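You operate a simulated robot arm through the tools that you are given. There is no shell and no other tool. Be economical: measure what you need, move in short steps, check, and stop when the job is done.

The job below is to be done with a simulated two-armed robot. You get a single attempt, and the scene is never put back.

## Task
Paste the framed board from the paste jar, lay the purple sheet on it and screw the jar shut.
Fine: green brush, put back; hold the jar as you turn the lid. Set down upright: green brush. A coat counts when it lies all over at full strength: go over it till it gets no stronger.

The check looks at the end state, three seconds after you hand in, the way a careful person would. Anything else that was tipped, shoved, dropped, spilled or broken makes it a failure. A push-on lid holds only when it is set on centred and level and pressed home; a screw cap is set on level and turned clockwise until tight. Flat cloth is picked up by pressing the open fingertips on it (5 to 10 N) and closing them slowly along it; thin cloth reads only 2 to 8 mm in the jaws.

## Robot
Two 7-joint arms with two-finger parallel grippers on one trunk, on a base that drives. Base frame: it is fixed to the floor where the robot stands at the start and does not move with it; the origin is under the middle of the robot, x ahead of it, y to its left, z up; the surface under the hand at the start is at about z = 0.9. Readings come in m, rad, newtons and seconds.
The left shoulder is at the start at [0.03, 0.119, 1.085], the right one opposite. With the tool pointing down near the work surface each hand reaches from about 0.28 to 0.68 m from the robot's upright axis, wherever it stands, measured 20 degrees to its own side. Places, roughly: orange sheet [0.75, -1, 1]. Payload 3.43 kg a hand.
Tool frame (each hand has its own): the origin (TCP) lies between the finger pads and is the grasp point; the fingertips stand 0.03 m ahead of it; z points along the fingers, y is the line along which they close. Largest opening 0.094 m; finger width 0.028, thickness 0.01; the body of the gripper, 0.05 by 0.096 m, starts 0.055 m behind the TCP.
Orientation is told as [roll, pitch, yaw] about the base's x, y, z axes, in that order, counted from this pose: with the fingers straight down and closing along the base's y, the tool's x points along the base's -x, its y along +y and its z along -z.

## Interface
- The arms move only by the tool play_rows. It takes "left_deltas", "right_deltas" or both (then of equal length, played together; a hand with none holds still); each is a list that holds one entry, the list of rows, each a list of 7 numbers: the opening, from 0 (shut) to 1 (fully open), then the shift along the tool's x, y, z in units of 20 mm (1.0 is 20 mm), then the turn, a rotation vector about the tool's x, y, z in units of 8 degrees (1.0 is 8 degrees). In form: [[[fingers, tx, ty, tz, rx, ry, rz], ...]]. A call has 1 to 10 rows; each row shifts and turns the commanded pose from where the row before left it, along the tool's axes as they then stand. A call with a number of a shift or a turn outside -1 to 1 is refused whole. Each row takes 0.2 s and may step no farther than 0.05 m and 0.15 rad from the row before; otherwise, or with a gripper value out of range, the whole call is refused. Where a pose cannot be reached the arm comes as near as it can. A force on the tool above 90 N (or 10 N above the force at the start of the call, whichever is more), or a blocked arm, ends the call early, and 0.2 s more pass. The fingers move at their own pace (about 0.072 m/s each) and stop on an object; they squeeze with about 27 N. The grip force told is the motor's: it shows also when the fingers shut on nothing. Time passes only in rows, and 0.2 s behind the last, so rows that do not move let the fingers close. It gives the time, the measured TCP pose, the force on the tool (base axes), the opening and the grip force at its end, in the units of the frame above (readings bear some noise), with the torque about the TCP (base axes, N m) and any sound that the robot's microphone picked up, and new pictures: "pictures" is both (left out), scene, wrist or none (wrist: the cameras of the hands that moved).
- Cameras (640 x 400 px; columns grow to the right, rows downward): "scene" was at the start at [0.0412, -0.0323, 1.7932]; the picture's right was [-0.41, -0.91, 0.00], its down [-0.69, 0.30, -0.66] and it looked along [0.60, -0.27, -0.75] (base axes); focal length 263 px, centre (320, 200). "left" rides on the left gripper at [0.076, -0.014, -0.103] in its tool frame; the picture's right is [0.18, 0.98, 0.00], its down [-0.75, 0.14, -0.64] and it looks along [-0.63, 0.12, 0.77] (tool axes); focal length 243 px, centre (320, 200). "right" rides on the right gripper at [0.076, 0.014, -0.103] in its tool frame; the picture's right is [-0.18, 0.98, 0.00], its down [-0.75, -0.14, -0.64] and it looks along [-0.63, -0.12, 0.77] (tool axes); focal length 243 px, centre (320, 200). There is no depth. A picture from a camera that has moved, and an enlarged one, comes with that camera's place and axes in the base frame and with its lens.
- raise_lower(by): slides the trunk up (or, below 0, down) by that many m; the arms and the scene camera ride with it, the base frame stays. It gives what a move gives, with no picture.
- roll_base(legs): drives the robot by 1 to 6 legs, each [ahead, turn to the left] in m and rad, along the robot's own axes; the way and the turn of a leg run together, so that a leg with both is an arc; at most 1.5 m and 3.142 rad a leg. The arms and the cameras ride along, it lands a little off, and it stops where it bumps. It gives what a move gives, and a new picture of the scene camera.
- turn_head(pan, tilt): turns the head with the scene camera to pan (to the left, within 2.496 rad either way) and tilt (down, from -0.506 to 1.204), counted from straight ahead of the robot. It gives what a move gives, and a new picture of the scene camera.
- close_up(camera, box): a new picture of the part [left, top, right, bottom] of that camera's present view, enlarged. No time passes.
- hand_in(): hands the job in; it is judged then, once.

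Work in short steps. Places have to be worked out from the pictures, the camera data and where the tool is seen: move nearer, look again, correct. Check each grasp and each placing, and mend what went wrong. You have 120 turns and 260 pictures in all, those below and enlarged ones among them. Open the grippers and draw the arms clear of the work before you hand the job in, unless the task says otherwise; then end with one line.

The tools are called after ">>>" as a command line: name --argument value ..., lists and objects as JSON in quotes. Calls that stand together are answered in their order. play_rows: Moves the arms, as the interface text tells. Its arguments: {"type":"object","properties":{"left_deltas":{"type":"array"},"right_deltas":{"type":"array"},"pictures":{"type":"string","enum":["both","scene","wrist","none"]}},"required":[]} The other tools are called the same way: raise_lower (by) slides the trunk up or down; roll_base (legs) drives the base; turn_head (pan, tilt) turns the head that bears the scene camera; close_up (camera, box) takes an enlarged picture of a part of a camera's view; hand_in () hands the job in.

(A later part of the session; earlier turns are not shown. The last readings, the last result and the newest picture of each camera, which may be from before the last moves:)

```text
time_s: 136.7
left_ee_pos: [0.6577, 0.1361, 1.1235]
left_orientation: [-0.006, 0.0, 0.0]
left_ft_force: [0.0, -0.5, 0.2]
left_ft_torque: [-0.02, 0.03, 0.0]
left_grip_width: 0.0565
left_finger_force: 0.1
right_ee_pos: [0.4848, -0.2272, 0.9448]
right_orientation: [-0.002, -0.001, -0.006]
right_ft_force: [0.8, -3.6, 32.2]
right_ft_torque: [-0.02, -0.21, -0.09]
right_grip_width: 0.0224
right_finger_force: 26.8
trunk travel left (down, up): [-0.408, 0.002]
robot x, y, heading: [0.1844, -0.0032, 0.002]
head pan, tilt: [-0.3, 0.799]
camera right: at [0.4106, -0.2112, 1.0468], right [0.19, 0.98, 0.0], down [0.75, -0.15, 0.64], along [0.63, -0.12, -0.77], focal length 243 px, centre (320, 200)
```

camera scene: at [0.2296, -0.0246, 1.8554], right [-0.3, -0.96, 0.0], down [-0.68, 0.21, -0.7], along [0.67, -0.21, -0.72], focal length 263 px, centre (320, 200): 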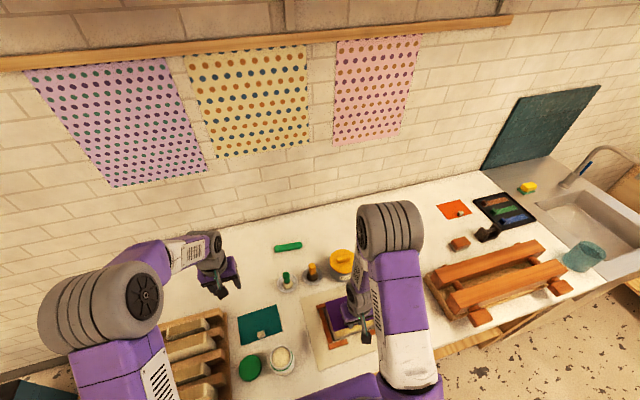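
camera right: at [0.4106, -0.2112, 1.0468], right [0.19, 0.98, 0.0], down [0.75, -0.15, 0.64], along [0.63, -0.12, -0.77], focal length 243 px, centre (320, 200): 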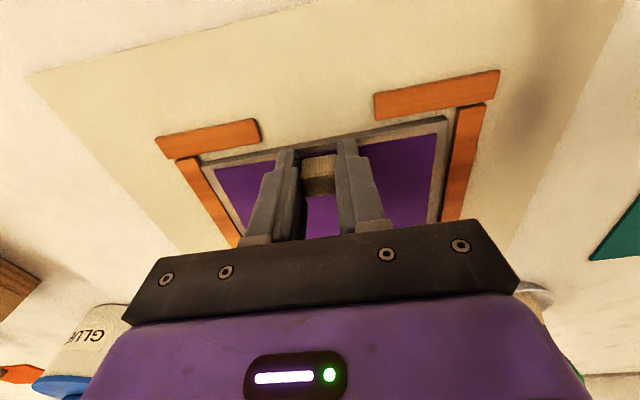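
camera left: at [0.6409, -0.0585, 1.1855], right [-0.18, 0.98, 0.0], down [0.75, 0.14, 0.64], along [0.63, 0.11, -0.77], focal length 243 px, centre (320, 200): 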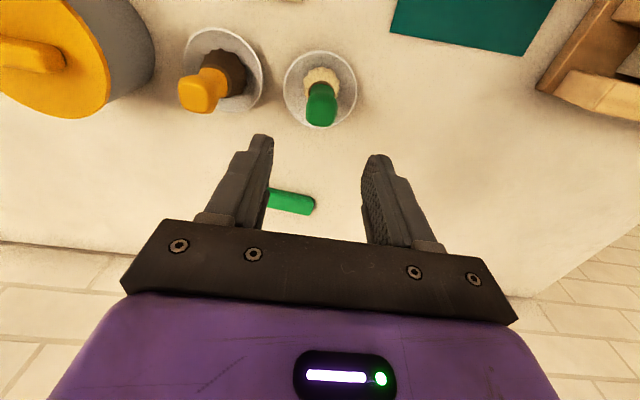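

Sheet pressed flat, centred. Release and rise.

>>> play_rows --right_deltas '[[[0, 0, 0, -0.08, 0, 0, 0], [0.25, 0, 0, 0, 0, 0, 0], [0.5, 0, 0, 0, 0, 0, 0], [0.5, 0, 0, 0, 0, 0, 0], [0.5, 0, 0, -0.6, 0, 0, 0], [0.5, 0, 0, -1, 0, 0, 0], [0.5, 0, 0, -1, 0, 0, 0], [0.5, 0, 0, -1, 0, 0, 0], [0.5, 0, 0, -1, 0, 0, 0], [0.5, 0, 0, -1, 0, 0, 0]]]' --pictures "wrist"

>>> close_up --camera "right" --box '[160, 0, 480, 200]'

```text
time_s: 138.9
left_ee_pos: [0.6589, 0.1359, 1.1221]
left_orientation: [-0.004, 0.001, -0.003]
left_ft_force: [-0.5, -0.2, -0.4]
left_ft_torque: [-0.01, -0.03, -0.01]
left_grip_width: 0.0565
left_finger_force: 0.1
right_ee_pos: [0.4847, -0.2263, 1.0566]
right_orientation: [-0.001, 0.002, -0.008]
right_ft_force: [-0.3, -0.1, -0.1]
right_ft_torque: [-0.01, -0.01, 0.04]
right_grip_width: 0.0471
right_finger_force: 0.2
trunk travel left (down, up): [-0.408, 0.002]
robot x, y, heading: [0.1845, -0.0018, -0.005]
head pan, tilt: [-0.3, 0.799]
camera right: at [0.4115, -0.2116, 1.1601], right [0.19, 0.98, 0.0], down [0.75, -0.15, 0.64], along [0.63, -0.12, -0.77], focal length 243 px, centre (320, 200)
```

right: 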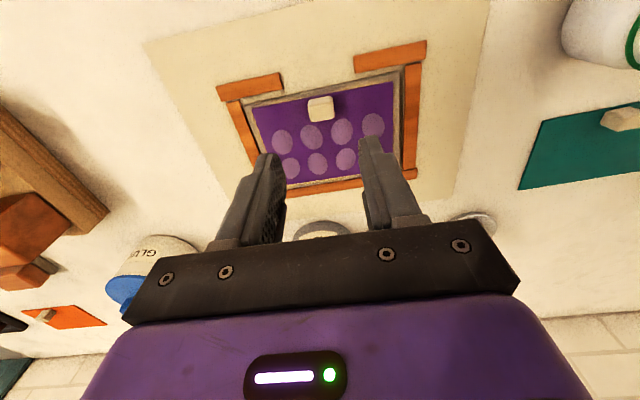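

```text
2.00 times, centred on (320, 100) of right
camera zoom: at [0.4115, -0.2116, 1.1601], right [0.19, 0.98, 0.0], down [0.75, -0.15, 0.64], along [0.63, -0.12, -0.77], focal length 485 px, centre (320, 400)
```

zoom: 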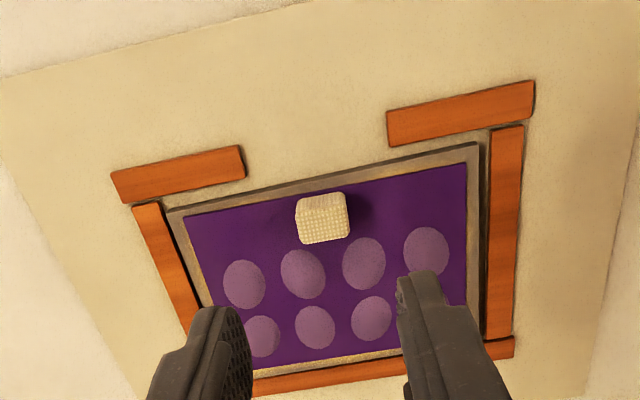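

Light ovals appeared on the sheet; I inspect them closely.

>>> play_rows --right_deltas '[[[0.5, 1, 0, -1, 0, 0, 0], [0.5, 1, 0, -1, 0, 0, 0], [0.5, 0.7, 0, -1, 0, 0, 0]]]' --pictures "none"

>>> close_up --camera "right" --box '[200, 40, 440, 190]'

>>> close_up --camera "scene" --box '[300, 270, 400, 350]'

```text
time_s: 139.7
left_ee_pos: [0.6582, 0.1348, 1.1224]
left_orientation: [-0.004, 0.002, -0.004]
left_ft_force: [0.2, -0.4, -0.1]
left_ft_torque: [0.02, -0.01, -0.01]
left_grip_width: 0.0563
left_finger_force: 0.1
right_ee_pos: [0.4499, -0.2312, 1.1185]
right_orientation: [-0.001, 0.004, -0.009]
right_ft_force: [0.0, -0.5, -0.5]
right_ft_torque: [0.02, -0.02, 0.01]
right_grip_width: 0.047
right_finger_force: 0.0
right hand out of reach, approached as far as the arm can: row 2, 3
trunk travel left (down, up): [-0.408, 0.002]
robot x, y, heading: [0.1842, 0.0009, -0.002]
head pan, tilt: [-0.3, 0.799]
```

```text
2.67 times, centred on (320, 115) of right
camera zoom: at [0.3757, -0.2174, 1.2211], right [0.19, 0.98, 0.0], down [0.75, -0.15, 0.64], along [0.63, -0.12, -0.77], focal length 647 px, centre (320, 427)
```

zoom: 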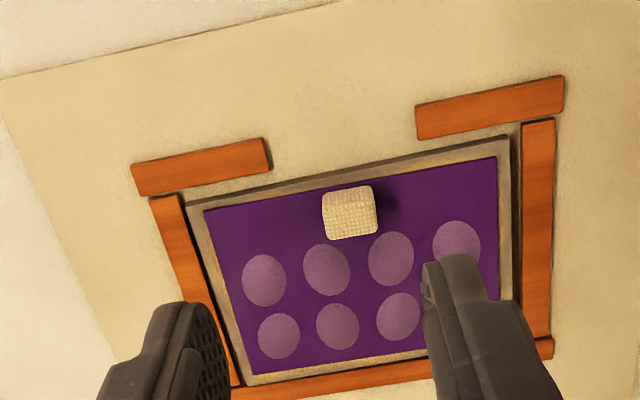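

```text
5.00 times, centred on (350, 310) of scene
camera zoom: at [0.2293, -0.0248, 1.8554], right [-0.3, -0.96, 0.0], down [-0.68, 0.21, -0.7], along [0.67, -0.21, -0.72], focal length 1315 px, centre (170, -350)
```

zoom: 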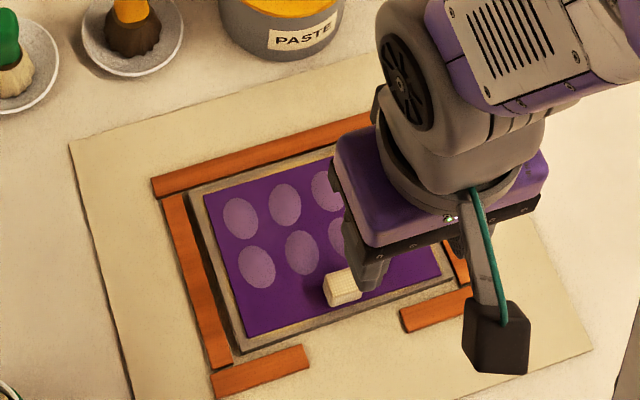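

The discs form a regular 4×2 pattern – maybe air blisters, maybe a "stuck" sign. A gentle fingertip press on one disc (0.525, −0.21) will tell.

>>> play_rows --right_deltas '[[[0, -0.8, 0.3, 0, 0, 0, 0.06], [0, -0.8, 0.3, 0.5, 0, 0, 0], [0, -0.8, 0.3, 1, 0, 0, 0], [0, -0.8, 0.15, 1, 0, 0, 0], [0, -0.55, 0, 1, 0, 0, 0], [0, 0, 0, 1, 0, 0, 0], [0, 0, 0, 1, 0, 0, 0], [0, 0, 0, 1, 0, 0, 0], [0, 0, 0, 1, 0, 0, 0], [0, 0, 0, 0, 0, 0, 0]]]' --pictures "wrist"

```text
time_s: 141.9
left_ee_pos: [0.6598, 0.1348, 1.1226]
left_orientation: [-0.004, 0.002, -0.002]
left_ft_force: [0.0, -0.4, -0.2]
left_ft_torque: [0.01, -0.01, -0.02]
left_grip_width: 0.0565
left_finger_force: 0.1
right_ee_pos: [0.5254, -0.2107, 0.969]
right_orientation: [-0.002, 0.001, -0.016]
right_ft_force: [0.2, 0.5, 0.0]
right_ft_torque: [0.03, -0.04, 0.01]
right_grip_width: 0.0
right_finger_force: 27.0
trunk travel left (down, up): [-0.408, 0.002]
robot x, y, heading: [0.1812, 0.0003, 0.001]
head pan, tilt: [-0.3, 0.799]
camera right: at [0.4517, -0.1956, 1.0719], right [0.2, 0.98, 0.0], down [0.75, -0.15, 0.64], along [0.63, -0.13, -0.77], focal length 243 px, centre (320, 200)
```

right: 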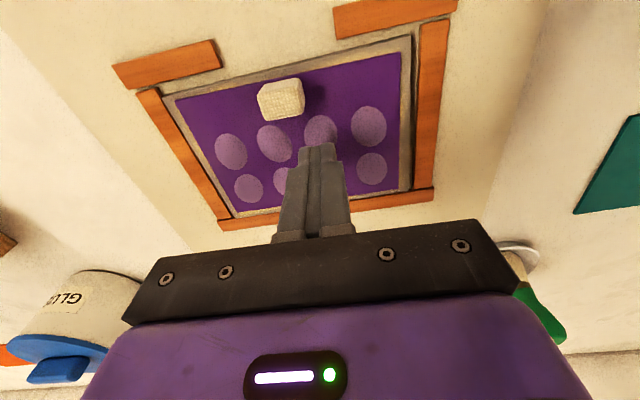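

>>> play_rows --right_deltas '[[[0, 0, 0, 0.8, 0, 0, 0], [0, 0, 0, 0.3, 0, 0, 0], [0, 0, 0, 0.15, 0, 0, 0], [0, 0, 0, 0.1, 0, 0, 0], [0, 0, 0, 0, 0, 0, 0]]]' --pictures "wrist"

```text
time_s: 143.1
left_ee_pos: [0.6575, 0.1352, 1.1247]
left_orientation: [-0.005, 0.0, -0.001]
left_ft_force: [0.0, -0.9, 1.0]
left_ft_torque: [-0.01, 0.0, -0.03]
left_grip_width: 0.0564
left_finger_force: 0.1
right_ee_pos: [0.5262, -0.2118, 0.9442]
right_orientation: [-0.002, -0.005, -0.018]
right_ft_force: [0.5, -6.1, 53.4]
right_ft_torque: [-0.16, 0.08, 0.02]
right_grip_width: 0.0
right_finger_force: 26.8
trunk travel left (down, up): [-0.408, 0.002]
robot x, y, heading: [0.1842, -0.0001, 0.001]
head pan, tilt: [-0.3, 0.799]
camera right: at [0.4505, -0.196, 1.0461], right [0.2, 0.98, 0.0], down [0.75, -0.15, 0.65], along [0.63, -0.13, -0.76], focal length 243 px, centre (320, 200)
```

right: 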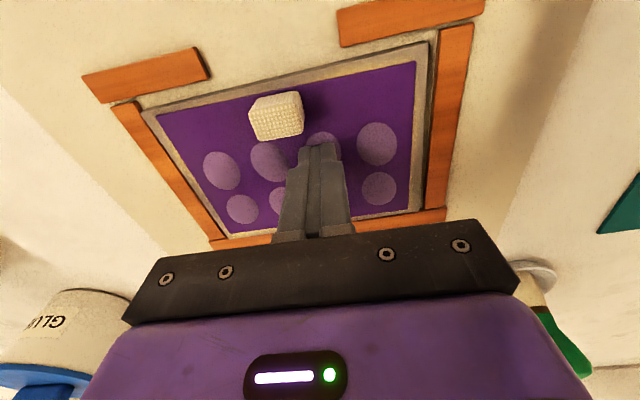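

The disc doesn't press away. I'll check bonding by a very gentle tug on the knob: rise, regrip the knob.

>>> play_rows --right_deltas '[[[0, 0, 0, -1, 0, 0, 0], [0, 0, 0, -1, 0, 0, 0], [0.3, 0, 0, -1, 0, 0, 0], [0.55, 1, -0.4, 0, 0, 0, 0], [0.55, 1, -0.35, 0, 0, 0, 0], [0.55, 0, 0, 0, 0, 0, 0]]]' --pictures "wrist"

>>> close_up --camera "right" --box '[160, 60, 480, 240]'

```text
time_s: 144.5
left_ee_pos: [0.6587, 0.1347, 1.1219]
left_orientation: [-0.004, 0.002, -0.001]
left_ft_force: [-0.6, -0.7, 0.4]
left_ft_torque: [0.01, 0.0, 0.01]
left_grip_width: 0.0566
left_finger_force: 0.0
right_ee_pos: [0.4834, -0.2266, 1.0013]
right_orientation: [0.001, 0.001, -0.015]
right_ft_force: [-0.6, -0.5, 0.1]
right_ft_torque: [0.03, -0.01, -0.01]
right_grip_width: 0.0518
right_finger_force: 0.1
trunk travel left (down, up): [-0.408, 0.002]
robot x, y, heading: [0.1791, -0.001, 0.005]
head pan, tilt: [-0.3, 0.799]
camera right: at [0.411, -0.2105, 1.1046], right [0.2, 0.98, 0.0], down [0.75, -0.15, 0.64], along [0.63, -0.13, -0.77], focal length 243 px, centre (320, 200)
```

right: 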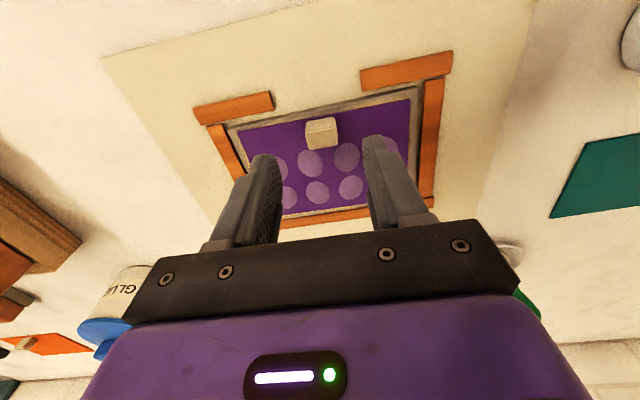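

```text
2.00 times, centred on (320, 150) of right
camera zoom: at [0.411, -0.2105, 1.1046], right [0.2, 0.98, 0.0], down [0.75, -0.15, 0.64], along [0.63, -0.13, -0.77], focal length 485 px, centre (320, 300)
```

zoom: 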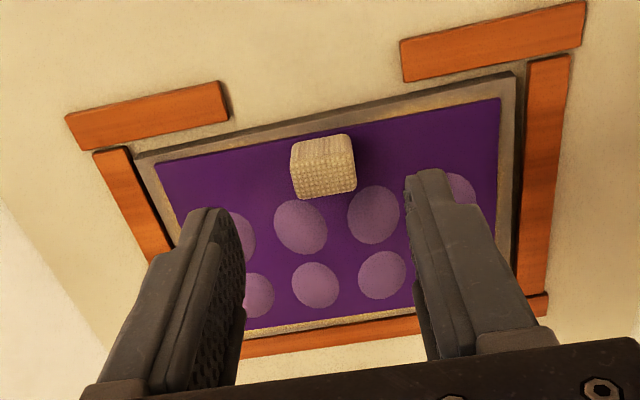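

Grip the knob and tug up about 3 mm.

>>> play_rows --right_deltas '[[[0.55, 0, 0, 0.9, 0, 0, 0], [0.55, 0, 0, 0.9, 0, 0, 0], [0.55, 0, 0, 0.75, 0, 0, 0], [0.2, 0, 0, 0, 0, 0, 0], [0, 0, 0, 0, 0, 0, 0], [0, 0, 0, 0, 0, 0, 0], [0, 0, 0, -0.1, 0, 0, 0], [0, 0, 0, -0.1, 0, 0, 0], [0, 0, 0, 0, 0, 0, 0]]]' --pictures "wrist"

```text
time_s: 146.5
left_ee_pos: [0.659, 0.1356, 1.1214]
left_orientation: [-0.003, 0.003, -0.003]
left_ft_force: [0.7, 0.3, 0.3]
left_ft_torque: [-0.01, 0.02, 0.0]
left_grip_width: 0.0566
left_finger_force: 0.0
right_ee_pos: [0.4845, -0.2259, 0.9564]
right_orientation: [0.0, 0.003, -0.018]
right_ft_force: [0.1, 0.0, 0.0]
right_ft_torque: [0.0, 0.02, -0.02]
right_grip_width: 0.0224
right_finger_force: 26.9
trunk travel left (down, up): [-0.408, 0.002]
robot x, y, heading: [0.1843, -0.0044, 0.001]
head pan, tilt: [-0.3, 0.799]
camera right: at [0.4116, -0.2101, 1.0588], right [0.2, 0.98, 0.0], down [0.75, -0.15, 0.64], along [0.63, -0.13, -0.77], focal length 243 px, centre (320, 200)
```

right: 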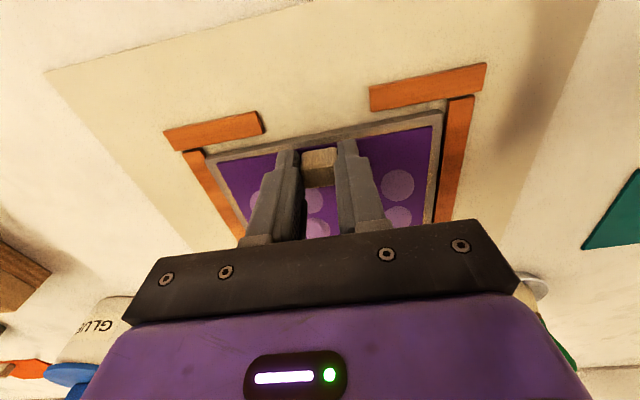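

No resistance: the sheet isn't bonded, so the discs are blisters. I lift it clear and look at the coat underneath.

>>> play_rows --right_deltas '[[[0, 0, 0, -1, 0, 0, 0], [0, 0, 0, -1, 0, 0, 0], [0, 0, 0, -1, 0, 0, 0], [0, 0, -1, -1, 0, 0, 0], [0, 0, -1, 0, 0, 0, 0], [0, 0, -1, 0, 0, 0, 0], [0, 0, -1, 0, 0, 0, 0], [0, 0, -1, 0, 0, 0, 0], [0, 0, -1, 0, 0, 0, 0], [0, 0, -1, 0, 0, 0, 0]]]' --pictures "wrist"

>>> close_up --camera "scene" --box '[290, 260, 410, 360]'

```text
time_s: 148.7
left_ee_pos: [0.6582, 0.1354, 1.1222]
left_orientation: [-0.004, 0.002, -0.002]
left_ft_force: [0.3, 0.3, -0.4]
left_ft_torque: [0.05, 0.0, 0.03]
left_grip_width: 0.0561
left_finger_force: 0.0
right_ee_pos: [0.4809, -0.3656, 1.0341]
right_orientation: [0.0, 0.001, -0.016]
right_ft_force: [-0.5, -0.1, -1.7]
right_ft_torque: [0.0, 0.02, -0.02]
right_grip_width: 0.0224
right_finger_force: 27.2
trunk travel left (down, up): [-0.408, 0.002]
robot x, y, heading: [0.1827, 0.0015, 0.002]
head pan, tilt: [-0.3, 0.799]
camera right: at [0.4083, -0.3514, 1.1374], right [0.2, 0.98, 0.0], down [0.75, -0.15, 0.64], along [0.63, -0.13, -0.77], focal length 243 px, centre (320, 200)
```

right: 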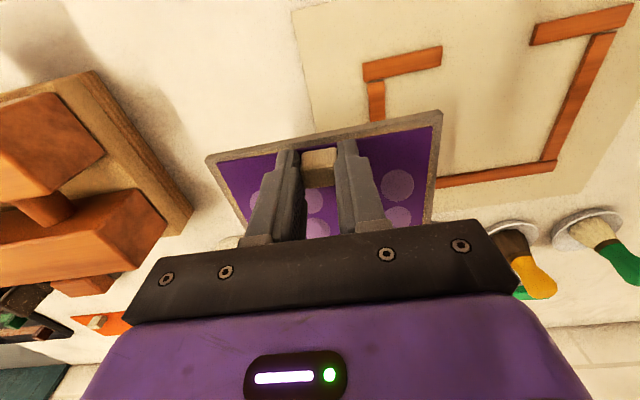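

```text
4.00 times, centred on (350, 310) of scene
camera zoom: at [0.2301, -0.0253, 1.8554], right [-0.3, -0.95, 0.0], down [-0.68, 0.21, -0.7], along [0.67, -0.21, -0.72], focal length 1052 px, centre (200, -240)
```

zoom: 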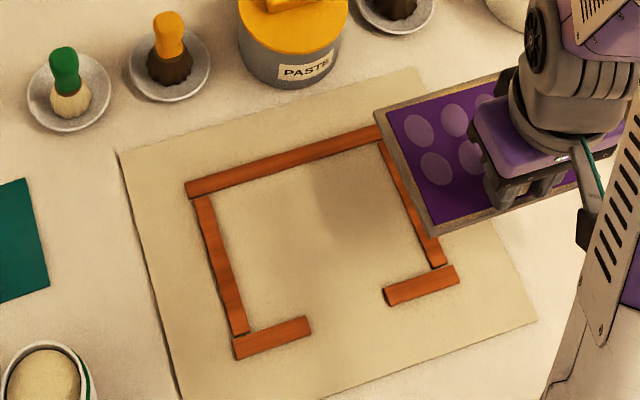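

The whole board came up with the sheet — so it IS bonded. The board is just loose in its frame, so I retrace the exact path to set it back, stopping just above.

>>> play_rows --right_deltas '[[[0, 0, 1, 0, 0, 0, 0], [0, 0, 1, 0, 0, 0, 0], [0, 0, 1, 0, 0, 0, 0], [0, 0, 1, 0, 0, 0, 0], [0, 0, 1, 0, 0, 0, 0], [0, 0, 1, 0, 0, 0, 0], [0, 0, 1, 1, 0, 0, 0], [0, 0, 0, 1, 0, 0, 0], [0, 0, 0, 1, 0, 0, 0], [0, 0, 0, 0, 0, 0, 0]]]' --pictures "wrist"

>>> close_up --camera "right" --box '[140, 40, 500, 240]'

>>> close_up --camera "scene" --box '[290, 260, 410, 360]'

```text
time_s: 150.9
left_ee_pos: [0.659, 0.1364, 1.1217]
left_orientation: [-0.003, 0.002, -0.003]
left_ft_force: [0.1, 0.0, 0.1]
left_ft_torque: [0.0, 0.01, 0.0]
left_grip_width: 0.0564
left_finger_force: 0.1
right_ee_pos: [0.4843, -0.2256, 0.9736]
right_orientation: [-0.001, 0.003, -0.016]
right_ft_force: [-0.5, 0.2, -1.3]
right_ft_torque: [0.0, 0.01, -0.02]
right_grip_width: 0.0227
right_finger_force: 26.4
trunk travel left (down, up): [-0.408, 0.002]
robot x, y, heading: [0.1847, 0.0029, -0.001]
head pan, tilt: [-0.3, 0.799]
camera right: at [0.4107, -0.2104, 1.0769], right [0.2, 0.98, 0.0], down [0.75, -0.15, 0.64], along [0.63, -0.13, -0.77], focal length 243 px, centre (320, 200)
```

right: 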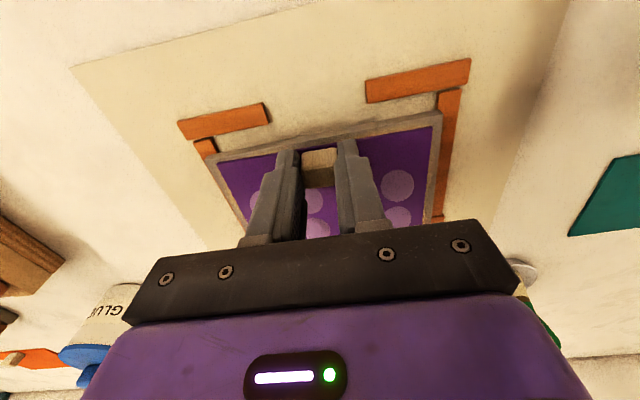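

```text
1.78 times, centred on (320, 140) of right
camera zoom: at [0.4107, -0.2104, 1.0769], right [0.2, 0.98, 0.0], down [0.75, -0.15, 0.64], along [0.63, -0.13, -0.77], focal length 431 px, centre (320, 307)
```

zoom: 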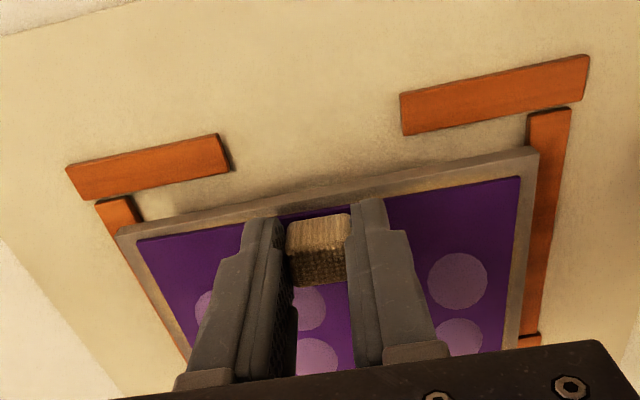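

```text
4.00 times, centred on (350, 310) of scene
camera zoom: at [0.2298, -0.0243, 1.8554], right [-0.3, -0.96, 0.0], down [-0.68, 0.21, -0.7], along [0.67, -0.21, -0.72], focal length 1052 px, centre (200, -240)
```

zoom: 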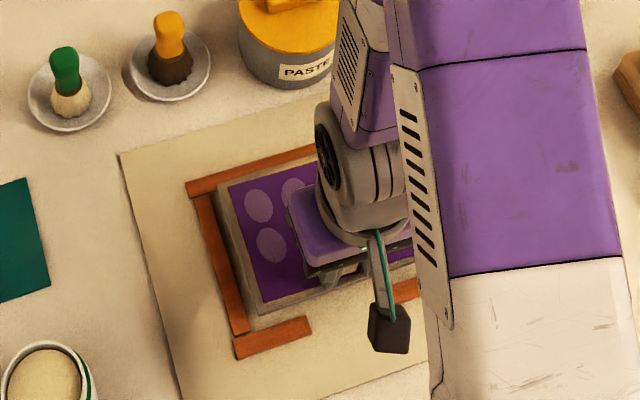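

Over the frame at the same place; lower the last 2 cm slowly.

>>> play_rows --right_deltas '[[[0, 0, 0, 0.4, 0, 0, 0], [0, 0, 0, 0.3, 0, 0, 0], [0, 0, 0, 0.2, 0, 0, 0], [0, 0, 0, 0.15, 0, 0, 0], [0, 0, 0, 0, 0, 0, 0]]]' --pictures "wrist"

>>> close_up --camera "right" --box '[140, 40, 500, 240]'

```text
time_s: 152.1
left_ee_pos: [0.6586, 0.1352, 1.1205]
left_orientation: [-0.004, 0.003, -0.002]
left_ft_force: [0.9, -0.8, 0.2]
left_ft_torque: [-0.02, 0.0, -0.01]
left_grip_width: 0.0564
left_finger_force: 0.0
right_ee_pos: [0.4834, -0.225, 0.9542]
right_orientation: [0.0, 0.003, -0.015]
right_ft_force: [-0.1, -0.1, -1.1]
right_ft_torque: [-0.01, 0.03, 0.03]
right_grip_width: 0.0228
right_finger_force: 27.1
trunk travel left (down, up): [-0.408, 0.002]
robot x, y, heading: [0.185, 0.0006, -0.001]
head pan, tilt: [-0.3, 0.799]
camera right: at [0.4107, -0.2107, 1.0567], right [0.2, 0.98, 0.0], down [0.75, -0.15, 0.64], along [0.63, -0.13, -0.77], focal length 243 px, centre (320, 200)
```

right: 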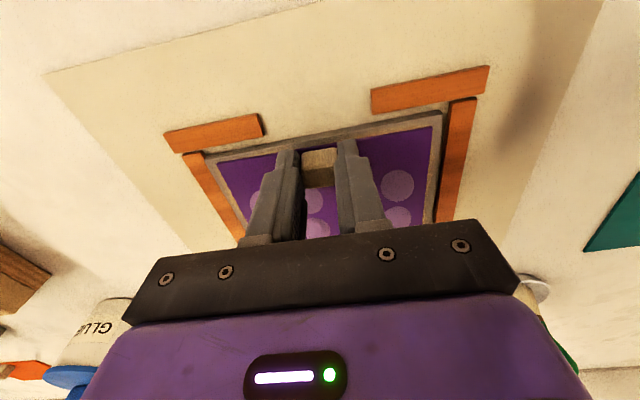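

```text
1.78 times, centred on (320, 140) of right
camera zoom: at [0.4107, -0.2107, 1.0567], right [0.2, 0.98, 0.0], down [0.75, -0.15, 0.64], along [0.63, -0.13, -0.77], focal length 431 px, centre (320, 307)
```

zoom: 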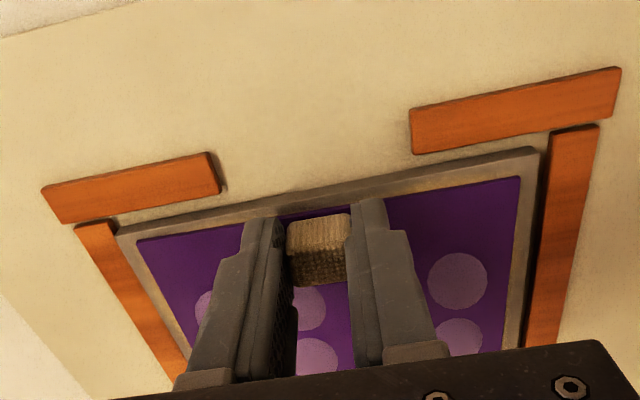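

>>> play_rows --right_deltas '[[[0, 0, 0, 0.1, 0, 0, 0], [0, 0, 0, 0.08, 0, 0, 0], [0, 0, 0, 0, 0, 0, 0]]]' --pictures "none"

```text
time_s: 152.9
left_ee_pos: [0.6587, 0.1353, 1.123]
left_orientation: [-0.004, -0.001, -0.001]
left_ft_force: [0.2, -0.1, -0.8]
left_ft_torque: [-0.01, -0.01, 0.0]
left_grip_width: 0.0565
left_finger_force: 0.1
right_ee_pos: [0.4846, -0.2255, 0.9507]
right_orientation: [-0.003, 0.0, -0.018]
right_ft_force: [-0.4, -4.5, 22.5]
right_ft_torque: [-0.12, -0.2, -0.04]
right_grip_width: 0.0226
right_finger_force: 27.2
trunk travel left (down, up): [-0.408, 0.002]
robot x, y, heading: [0.1838, -0.0005, -0.0]
head pan, tilt: [-0.3, 0.799]
```

Board is seated again. Release; meanwhile the left hand goes above the green lid, opening fully.

>>> play_rows --right_deltas '[[[0, 0, 0, -0.08, 0, 0, 0], [0.3, 0, 0, 0, 0, 0, 0], [0.55, 0, 0, 0, 0, 0, 0], [0.55, 0, 0, 0, 0, 0, 0], [0.55, 0, 0, -0.7, 0, 0, 0], [0.6, 0, 0, -1, 0, 0, 0], [1, 0, 0, -1, 0, 0, 0], [1, 0, 0, -1, 0, 0, 0], [1, 0, 0, -1, 0, 0, 0], [1, 0, 0, -1, 0, 0, 0]]]' --left_deltas '[[[1, 0.9, -0.06, 0.2, 0.04, 0, 0], [1, 0.9, -0.06, 0.2, 0, 0, 0], [1, 0.9, -0.06, 0.2, 0, 0, 0], [1, 0.9, -0.06, 0.4, 0, 0, 0], [1, 0.9, -0.06, 0.4, 0, 0, 0], [1, 0.9, -0.06, 0.4, 0, 0, 0], [1, 0.9, -0.06, 0.4, 0, 0, 0], [1, 0.9, -0.06, 0.4, 0, 0, 0], [1, 0.9, -0.06, 0.4, 0, 0, 0], [1, 0.9, -0.06, 0.4, 0, 0, 0]]]' --pictures "both"

>>> close_up --camera "right" --box '[160, 0, 480, 200]'

```text
time_s: 155.1
left_ee_pos: [0.4782, 0.1217, 1.0541]
left_orientation: [-0.009, 0.001, -0.001]
left_ft_force: [-0.7, -0.5, -0.7]
left_ft_torque: [0.01, 0.02, 0.01]
left_grip_width: 0.0942
left_finger_force: 0.0
right_ee_pos: [0.4845, -0.2265, 1.0653]
right_orientation: [-0.001, 0.003, -0.015]
right_ft_force: [-0.3, 0.0, 0.2]
right_ft_torque: [-0.01, -0.03, 0.0]
right_grip_width: 0.094
right_finger_force: 0.2
trunk travel left (down, up): [-0.408, 0.002]
robot x, y, heading: [0.1871, -0.0, -0.002]
head pan, tilt: [-0.3, 0.799]
camera scene: at [0.2289, -0.0246, 1.8555], right [-0.3, -0.96, 0.0], down [-0.68, 0.21, -0.7], along [0.67, -0.21, -0.72], focal length 263 px, centre (320, 200)
camera right: at [0.411, -0.2109, 1.1693], right [0.2, 0.98, 0.0], down [0.75, -0.15, 0.64], along [0.63, -0.13, -0.77], focal length 243 px, centre (320, 200)
camera left: at [0.4004, 0.109, 1.1568], right [-0.18, 0.98, -0.01], down [0.75, 0.15, 0.64], along [0.63, 0.11, -0.77], focal length 243 px, centre (320, 200)
```

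scene: 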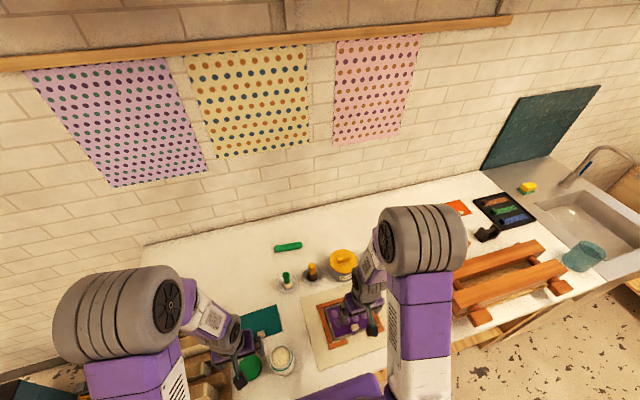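
right: 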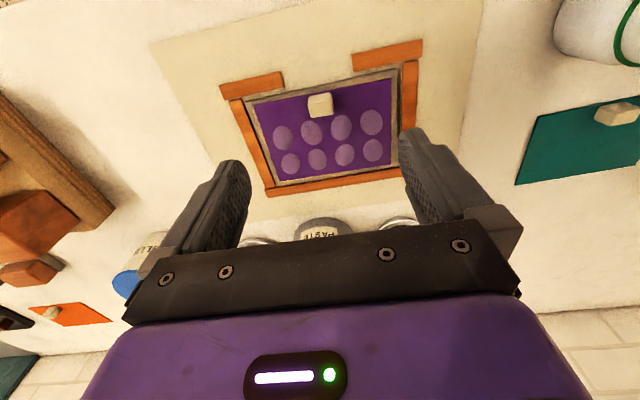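
left: 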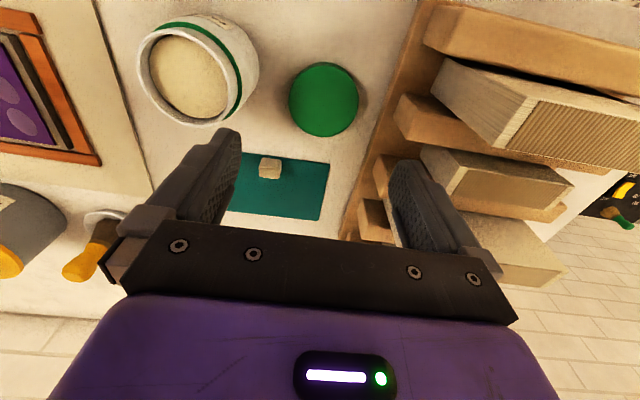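

```text
2.00 times, centred on (320, 100) of right
camera zoom: at [0.411, -0.2109, 1.1693], right [0.2, 0.98, 0.0], down [0.75, -0.15, 0.64], along [0.63, -0.13, -0.77], focal length 485 px, centre (320, 400)
```

zoom: 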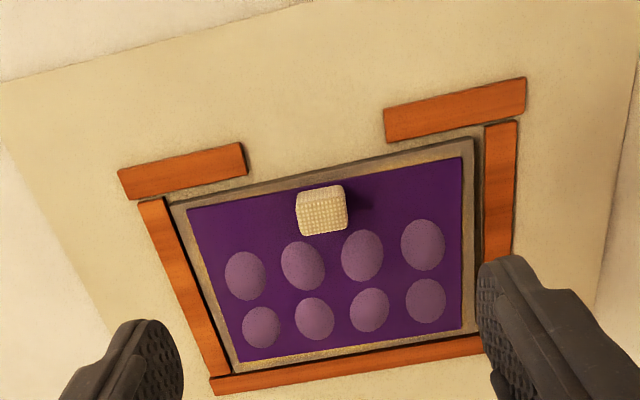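

Sheet and board sit well in the frame. Now left turns 56° counter-clockwise and lowers onto the lid; right yaws −80° in place.

>>> play_rows --left_deltas '[[[0.92, 0.2, 0.05, 0.3, -0.06, 0, 0], [0.92, 0, 0, 0.6, 0, 0, -1], [0.92, 0, 0, 0.6, 0, 0, -1], [0.92, 0, 0, 0.6, 0, 0, -1], [0.92, 0, 0, 0.7, 0, 0, -1], [0.92, 0, 0, 0.7, 0, 0, -1], [0.92, 0, 0, 0.7, 0, 0, -1], [0.92, 0, 0, 0.7, 0, 0, -1], [0.92, 0, 0, 0, 0, 0, 0]]]' --right_deltas '[[[1, 0, 0, -0.3, 0, 0, 1], [1, 0, 0, -0.3, 0, 0, 1], [1, 0, 0, 0, 0, 0, 1], [1, 0, 0, 0, 0, 0, 1], [1, 0, 0, 0, 0, 0, 1], [1, 0, 0, 0, 0, 0, 1], [1, 0, 0, 0, 0, 0, 1], [1, 0, 0, 0, 0, 0, 1], [1, 0, 0, 0, 0, 0, 1]]]' --pictures "wrist"

```text
time_s: 157.1
left_ee_pos: [0.4755, 0.1236, 0.9557]
left_orientation: [-0.001, 0.002, 0.978]
left_ft_force: [0.5, -0.2, 0.8]
left_ft_torque: [-0.01, 0.01, 0.01]
left_grip_width: 0.0863
left_finger_force: 0.1
right_ee_pos: [0.4855, -0.2271, 1.077]
right_orientation: [-0.002, 0.0, -1.278]
right_ft_force: [0.6, 0.4, -0.3]
right_ft_torque: [-0.03, -0.04, 0.0]
right_grip_width: 0.0938
right_finger_force: 0.1
trunk travel left (down, up): [-0.408, 0.002]
robot x, y, heading: [0.1824, 0.0012, 0.003]
head pan, tilt: [-0.3, 0.799]
camera right: at [0.479, -0.1492, 1.1805], right [0.99, 0.11, 0.0], down [0.08, -0.76, 0.64], along [0.07, -0.64, -0.77], focal length 243 px, centre (320, 200)
camera left: at [0.443, 0.0533, 1.0586], right [-0.92, 0.4, 0.0], down [0.3, 0.7, 0.64], along [0.25, 0.59, -0.77], focal length 243 px, centre (320, 200)
```

right: 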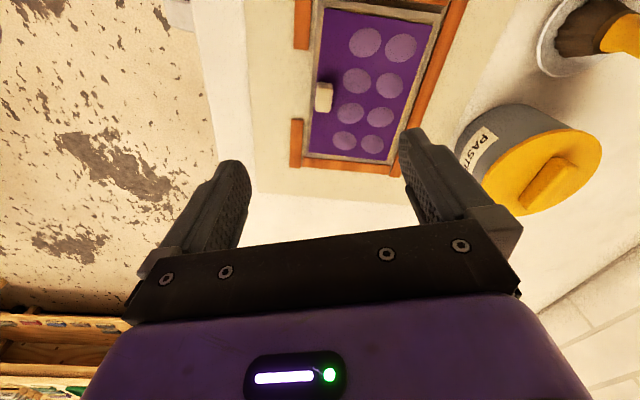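
left: 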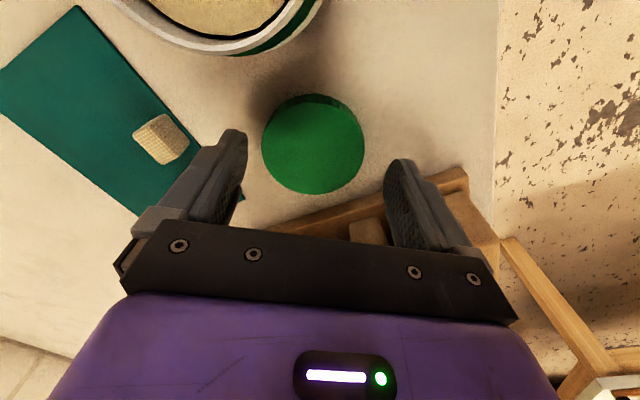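

Fine-adjust, lower and close on the lid; right finishes its yaw and moves toward the jar's right side.

>>> play_rows --left_deltas '[[[0.92, 0.2, -0.14, 0.5, 0, 0, 0], [0.92, 0, 0, 0.5, 0, 0, 0], [0.92, 0, 0, 0, 0, 0, 0], [0.6, 0, 0, 0, 0, 0, 0], [0.4, 0, 0, 0, 0, 0, 0], [0.4, 0, 0, 0, 0, 0, 0], [0.4, 0, 0, 0, 0, 0, 0], [0.4, 0, 0, 0, 0, 0, 0]]]' --right_deltas '[[[1, 0, 0, 0, 0, 0, 1], [1, 0, 0, 0, 0, 0, 1], [1, 0.9, -0.2, 0, 0, 0, 0.1], [1, 0.9, -0.2, 0, 0, 0, 0], [1, 0.9, -0.2, 0, 0, 0, 0], [1, 0.9, -0.2, 0, 0, 0, 0], [1, 0.9, -0.2, 0, 0, 0, 0], [1, 0.9, 0, 0, 0, 0, 0]]]' --pictures "none"

```text
time_s: 158.9
left_ee_pos: [0.4766, 0.1196, 0.9359]
left_orientation: [0.0, 0.003, 0.975]
left_ft_force: [0.9, 0.5, -0.6]
left_ft_torque: [0.0, -0.04, -0.03]
left_grip_width: 0.0669
left_finger_force: 26.7
right_ee_pos: [0.466, -0.116, 1.0791]
right_orientation: [-0.002, -0.001, -1.568]
right_ft_force: [-0.4, 0.3, -0.3]
right_ft_torque: [-0.01, -0.01, -0.02]
right_grip_width: 0.0942
right_finger_force: 0.1
trunk travel left (down, up): [-0.408, 0.002]
robot x, y, heading: [0.1843, -0.0019, 0.0]
head pan, tilt: [-0.3, 0.799]
```

Lid gripped (67 mm). Left lifts it; right tilts 72° toward the jar.

>>> play_rows --left_deltas '[[[0.4, 0, 0, -0.5, 0, 0, 0], [0.4, 0, 0, -1, 0, 0, 0], [0.4, 0, 0, -1, 0, 0, 0], [0.4, 0, 0, -1, 0, 0, 0], [0.4, 0, 0, -1, 0, 0, 0], [0.4, 0, 0, -1, 0, 0, 0], [0.4, 0, 0, -0.5, 0, 0, 0], [0.4, 0, 0, 0, 0, 0, 0], [0.4, 0, 0, 0, 0, 0, 0]]]' --right_deltas '[[[1, 0, 0, 0, 0, 1, 0], [1, 0, 0, 0, 0, 1, 0], [1, 0, 0, 0, 0, 1, 0], [1, 0, 0, 0, 0, 1, 0], [1, 0, 0, 0, 0, 1, 0], [1, 0, 0, 0, 0, 1, 0], [1, 0, 0, 0, 0, 1, 0], [1, 0, 0, 0, 0, 1, 0], [1, 0, 0, 0, 0, 1, 0]]]' --pictures "both"

```text
time_s: 160.9
left_ee_pos: [0.477, 0.1192, 1.0544]
left_orientation: [0.001, 0.002, 0.975]
left_ft_force: [0.0, 0.1, -0.2]
left_ft_torque: [0.01, -0.01, -0.02]
left_grip_width: 0.0669
left_finger_force: 27.1
right_ee_pos: [0.4652, -0.1196, 1.0784]
right_orientation: [-0.001, 1.259, -1.569]
right_ft_force: [0.5, -0.1, 0.0]
right_ft_torque: [0.05, -0.03, 0.03]
right_grip_width: 0.094
right_finger_force: 0.1
trunk travel left (down, up): [-0.408, 0.002]
robot x, y, heading: [0.1841, 0.0021, 0.001]
head pan, tilt: [-0.3, 0.799]
camera scene: at [0.2304, -0.0253, 1.8554], right [-0.3, -0.95, 0.0], down [-0.68, 0.21, -0.7], along [0.67, -0.21, -0.72], focal length 263 px, centre (320, 200)
camera right: at [0.4818, -0.1927, 1.1817], right [0.98, -0.05, -0.18], down [-0.14, -0.84, -0.52], along [-0.12, 0.54, -0.84], focal length 243 px, centre (320, 200)
camera left: at [0.4441, 0.0489, 1.1584], right [-0.92, 0.4, 0.0], down [0.31, 0.7, 0.64], along [0.25, 0.59, -0.77], focal length 243 px, centre (320, 200)
```

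scene: 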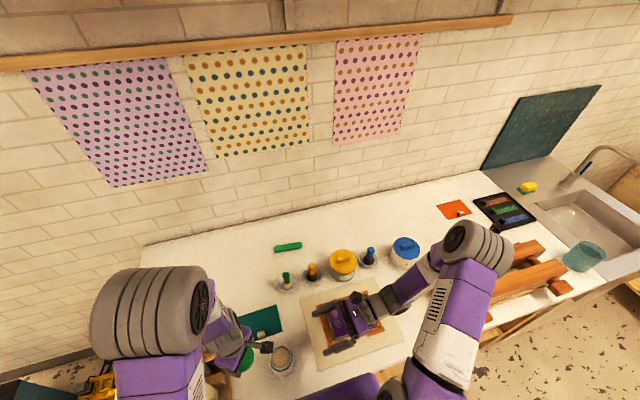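
right: 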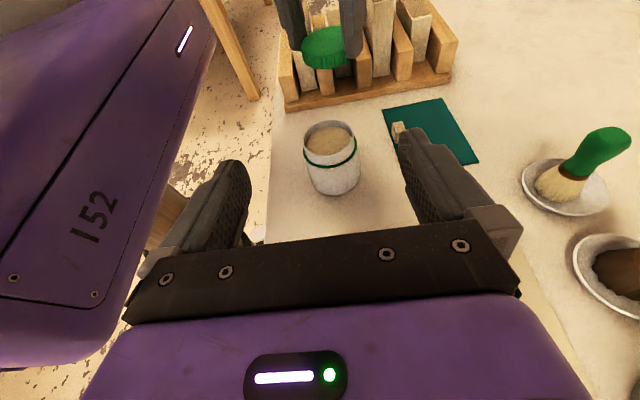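
left: 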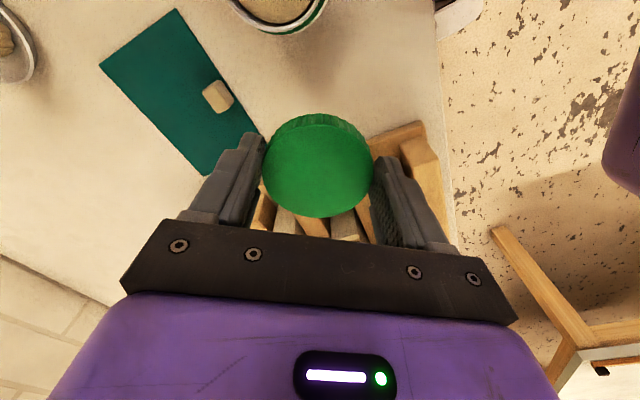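

Jar centre ≈(0.468, 0.026), rim z≈0.971. Right approaches diagonally so the open fingers straddle the jar low.

>>> play_rows --right_deltas '[[[1, -0.49, 0.03, 0.9, 0, 0, 0], [1, -0.49, 0.03, 0.9, 0, 0, 0], [1, -0.49, 0.03, 0.9, 0, 0, 0], [1, -0.49, 0.03, 0.9, 0, 0, 0], [1, -0.49, 0.03, 0.9, 0, 0, 0], [1, -0.49, 0, 0.9, 0, 0, 0], [1, -0.49, 0, 0.9, 0, 0, 0], [1, -0.49, 0, 0.9, 0, 0, 0], [1, -0.49, 0, 0.9, 0, 0, 0], [1, -0.49, 0, 0.9, 0, 0, 0]]]' --pictures "wrist"

>>> close_up --camera "scene" --box '[220, 300, 380, 400]'

```text
time_s: 163.1
left_ee_pos: [0.4762, 0.1199, 1.0549]
left_orientation: [0.001, 0.0, 0.975]
left_ft_force: [-0.7, -0.3, -0.3]
left_ft_torque: [0.02, -0.02, 0.01]
left_grip_width: 0.0668
left_finger_force: 27.3
right_ee_pos: [0.4669, 0.0218, 0.9291]
right_orientation: [-0.005, 1.258, -1.571]
right_ft_force: [0.8, 0.2, 0.5]
right_ft_torque: [-0.04, -0.03, -0.03]
right_grip_width: 0.0941
right_finger_force: 0.1
trunk travel left (down, up): [-0.408, 0.002]
robot x, y, heading: [0.1826, 0.0019, -0.001]
head pan, tilt: [-0.3, 0.799]
camera right: at [0.4844, -0.0513, 1.0337], right [0.98, -0.05, -0.18], down [-0.14, -0.84, -0.52], along [-0.12, 0.53, -0.84], focal length 243 px, centre (320, 200)
```

right: 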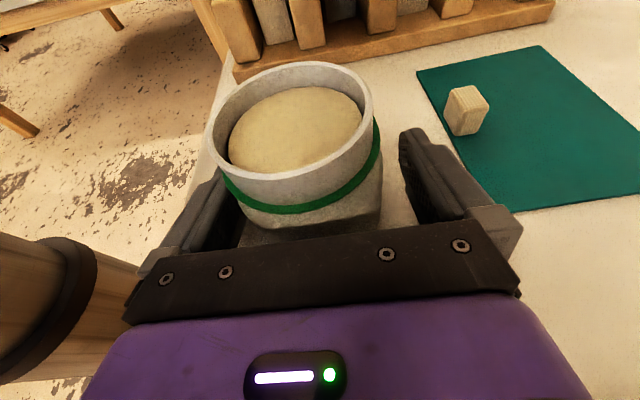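

```text
4.00 times, centred on (300, 350) of scene
camera zoom: at [0.2303, -0.0241, 1.8554], right [-0.3, -0.96, 0.0], down [-0.68, 0.21, -0.7], along [0.67, -0.21, -0.72], focal length 1052 px, centre (400, -400)
```

zoom: 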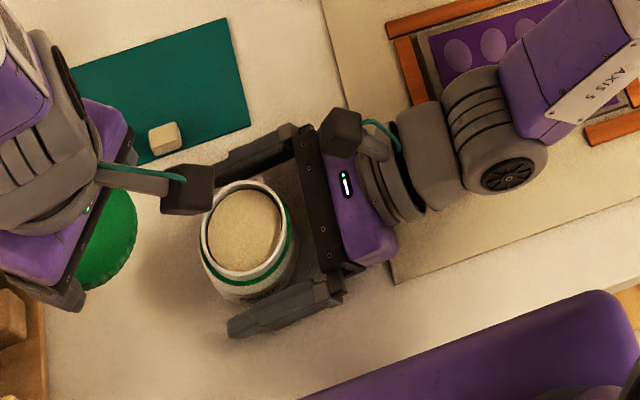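

Fingers straddle the jar evenly. Right closes on it; left brings the lid over the mouth.

>>> play_rows --right_deltas '[[[0.8, 0, 0, 0, 0, 0, 0], [0.6, 0, 0, 0, 0, 0, 0], [0.4, 0, 0, 0, 0, 0, 0], [0.4, 0, 0, 0, 0, 0, 0], [0.4, 0, 0, 0, 0, 0, 0], [0.4, 0, 0, 0, 0, 0, 0], [0.4, 0, 0, 0, 0, 0, 0], [0.4, 0, 0, 0, 0, 0, 0]]]' --left_deltas '[[[0.4, 0, 0, 0, 0, 0, 0], [0.4, 0.8, -0.456, 0, 0, 0, 0], [0.4, 0.8, -0.456, 0, 0, 0, 0], [0.4, 0.8, -0.456, 0, 0, 0, 0], [0.4, 0.8, -0.456, 0, 0, 0, 0], [0.4, 0.8, -0.456, 0, 0, 0, 0], [0.4, 0, 0, 0.7, 0, 0, 0], [0.4, 0, 0, 0.4, 0, 0, 0]]]' --pictures "wrist"

>>> close_up --camera "scene" --box '[220, 300, 380, 400]'

```text
time_s: 164.9
left_ee_pos: [0.4691, 0.0265, 1.0348]
left_orientation: [0.0, 0.001, 0.976]
left_ft_force: [0.2, -0.1, 0.6]
left_ft_torque: [-0.01, -0.02, 0.02]
left_grip_width: 0.0665
left_finger_force: 27.4
right_ee_pos: [0.4673, 0.0221, 0.9293]
right_orientation: [-0.006, 1.258, -1.571]
right_ft_force: [0.7, 0.3, 0.0]
right_ft_torque: [0.0, -0.01, 0.03]
right_grip_width: 0.0759
right_finger_force: 26.8
trunk travel left (down, up): [-0.408, 0.002]
robot x, y, heading: [0.1836, 0.0014, 0.002]
head pan, tilt: [-0.3, 0.799]
camera right: at [0.4842, -0.0516, 1.0339], right [0.98, -0.05, -0.18], down [-0.14, -0.84, -0.52], along [-0.12, 0.53, -0.84], focal length 243 px, centre (320, 200)
camera left: at [0.4364, -0.0435, 1.1381], right [-0.92, 0.4, 0.0], down [0.31, 0.7, 0.64], along [0.26, 0.59, -0.77], focal length 243 px, centre (320, 200)
```

right: 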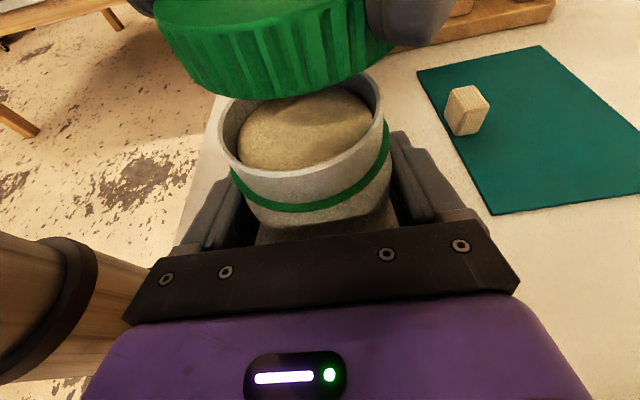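
left: 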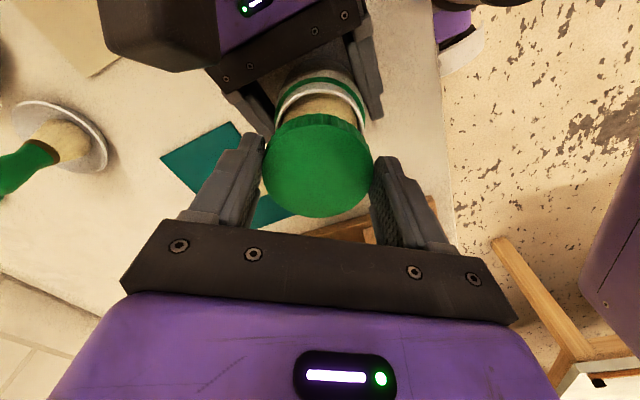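

```text
4.00 times, centred on (300, 350) of scene
camera zoom: at [0.2302, -0.0246, 1.8554], right [-0.3, -0.96, 0.0], down [-0.68, 0.21, -0.7], along [0.67, -0.21, -0.72], focal length 1052 px, centre (400, -400)
```

zoom: 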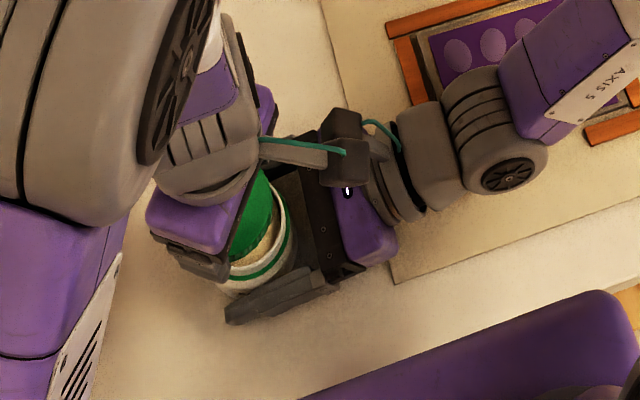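

Jar held (76 mm, 27 N). Lid is within ~3 mm of centre; correct and lower it onto the rim.

>>> play_rows --left_deltas '[[[0.4, -0.13, -0.06, 0.4, 0, 0, 0], [0.4, 0, 0, 0.5, 0, 0, 0], [0.4, 0, 0, 0.3, 0, 0, 0], [0.4, 0, 0, 0.15, 0, 0, 0], [0.4, 0, 0, 0, 0, 0, 0]]]' --right_deltas '[[[0.4, 0, 0, 0, 0, 0, 0], [0.4, 0, 0, 0, 0, 0, 0], [0.4, 0, 0, 0, 0, 0, 0], [0.4, 0, 0, 0, 0, 0, 0], [0.4, 0, 0, 0, 0, 0, 0]]]' --pictures "wrist"

```text
time_s: 166.1
left_ee_pos: [0.4709, 0.0297, 1.0086]
left_orientation: [0.0, 0.001, 0.976]
left_ft_force: [0.2, 5.1, 27.2]
left_ft_torque: [0.12, 0.17, -0.06]
left_grip_width: 0.0666
left_finger_force: 27.4
right_ee_pos: [0.4672, 0.0224, 0.9305]
right_orientation: [-0.003, 1.255, -1.57]
right_ft_force: [2.9, -1.4, -3.1]
right_ft_torque: [0.37, -0.05, -0.03]
right_grip_width: 0.0758
right_finger_force: 26.9
trunk travel left (down, up): [-0.408, 0.002]
robot x, y, heading: [0.183, -0.0002, 0.0]
head pan, tilt: [-0.3, 0.799]
camera right: at [0.4839, -0.0515, 1.034], right [0.98, -0.05, -0.18], down [-0.14, -0.84, -0.52], along [-0.12, 0.53, -0.84], focal length 243 px, centre (320, 200)
camera left: at [0.4395, -0.0417, 1.1115], right [-0.92, 0.4, 0.0], down [0.3, 0.7, 0.64], along [0.26, 0.59, -0.77], focal length 243 px, centre (320, 200)
```

right: 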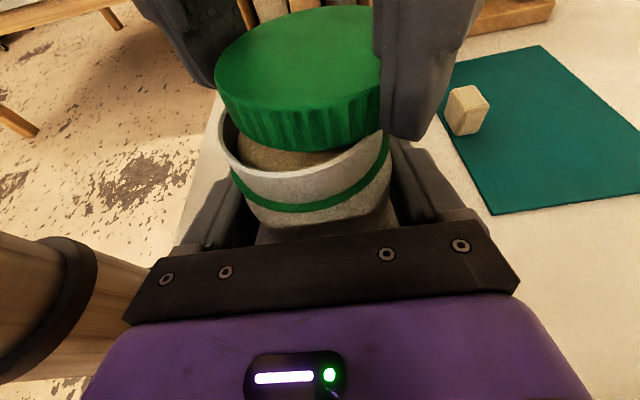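
left: 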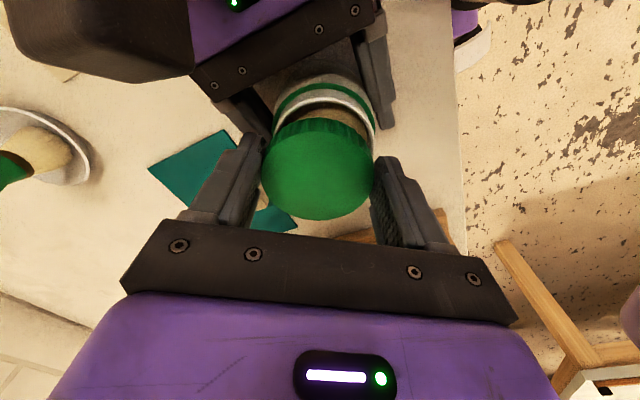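

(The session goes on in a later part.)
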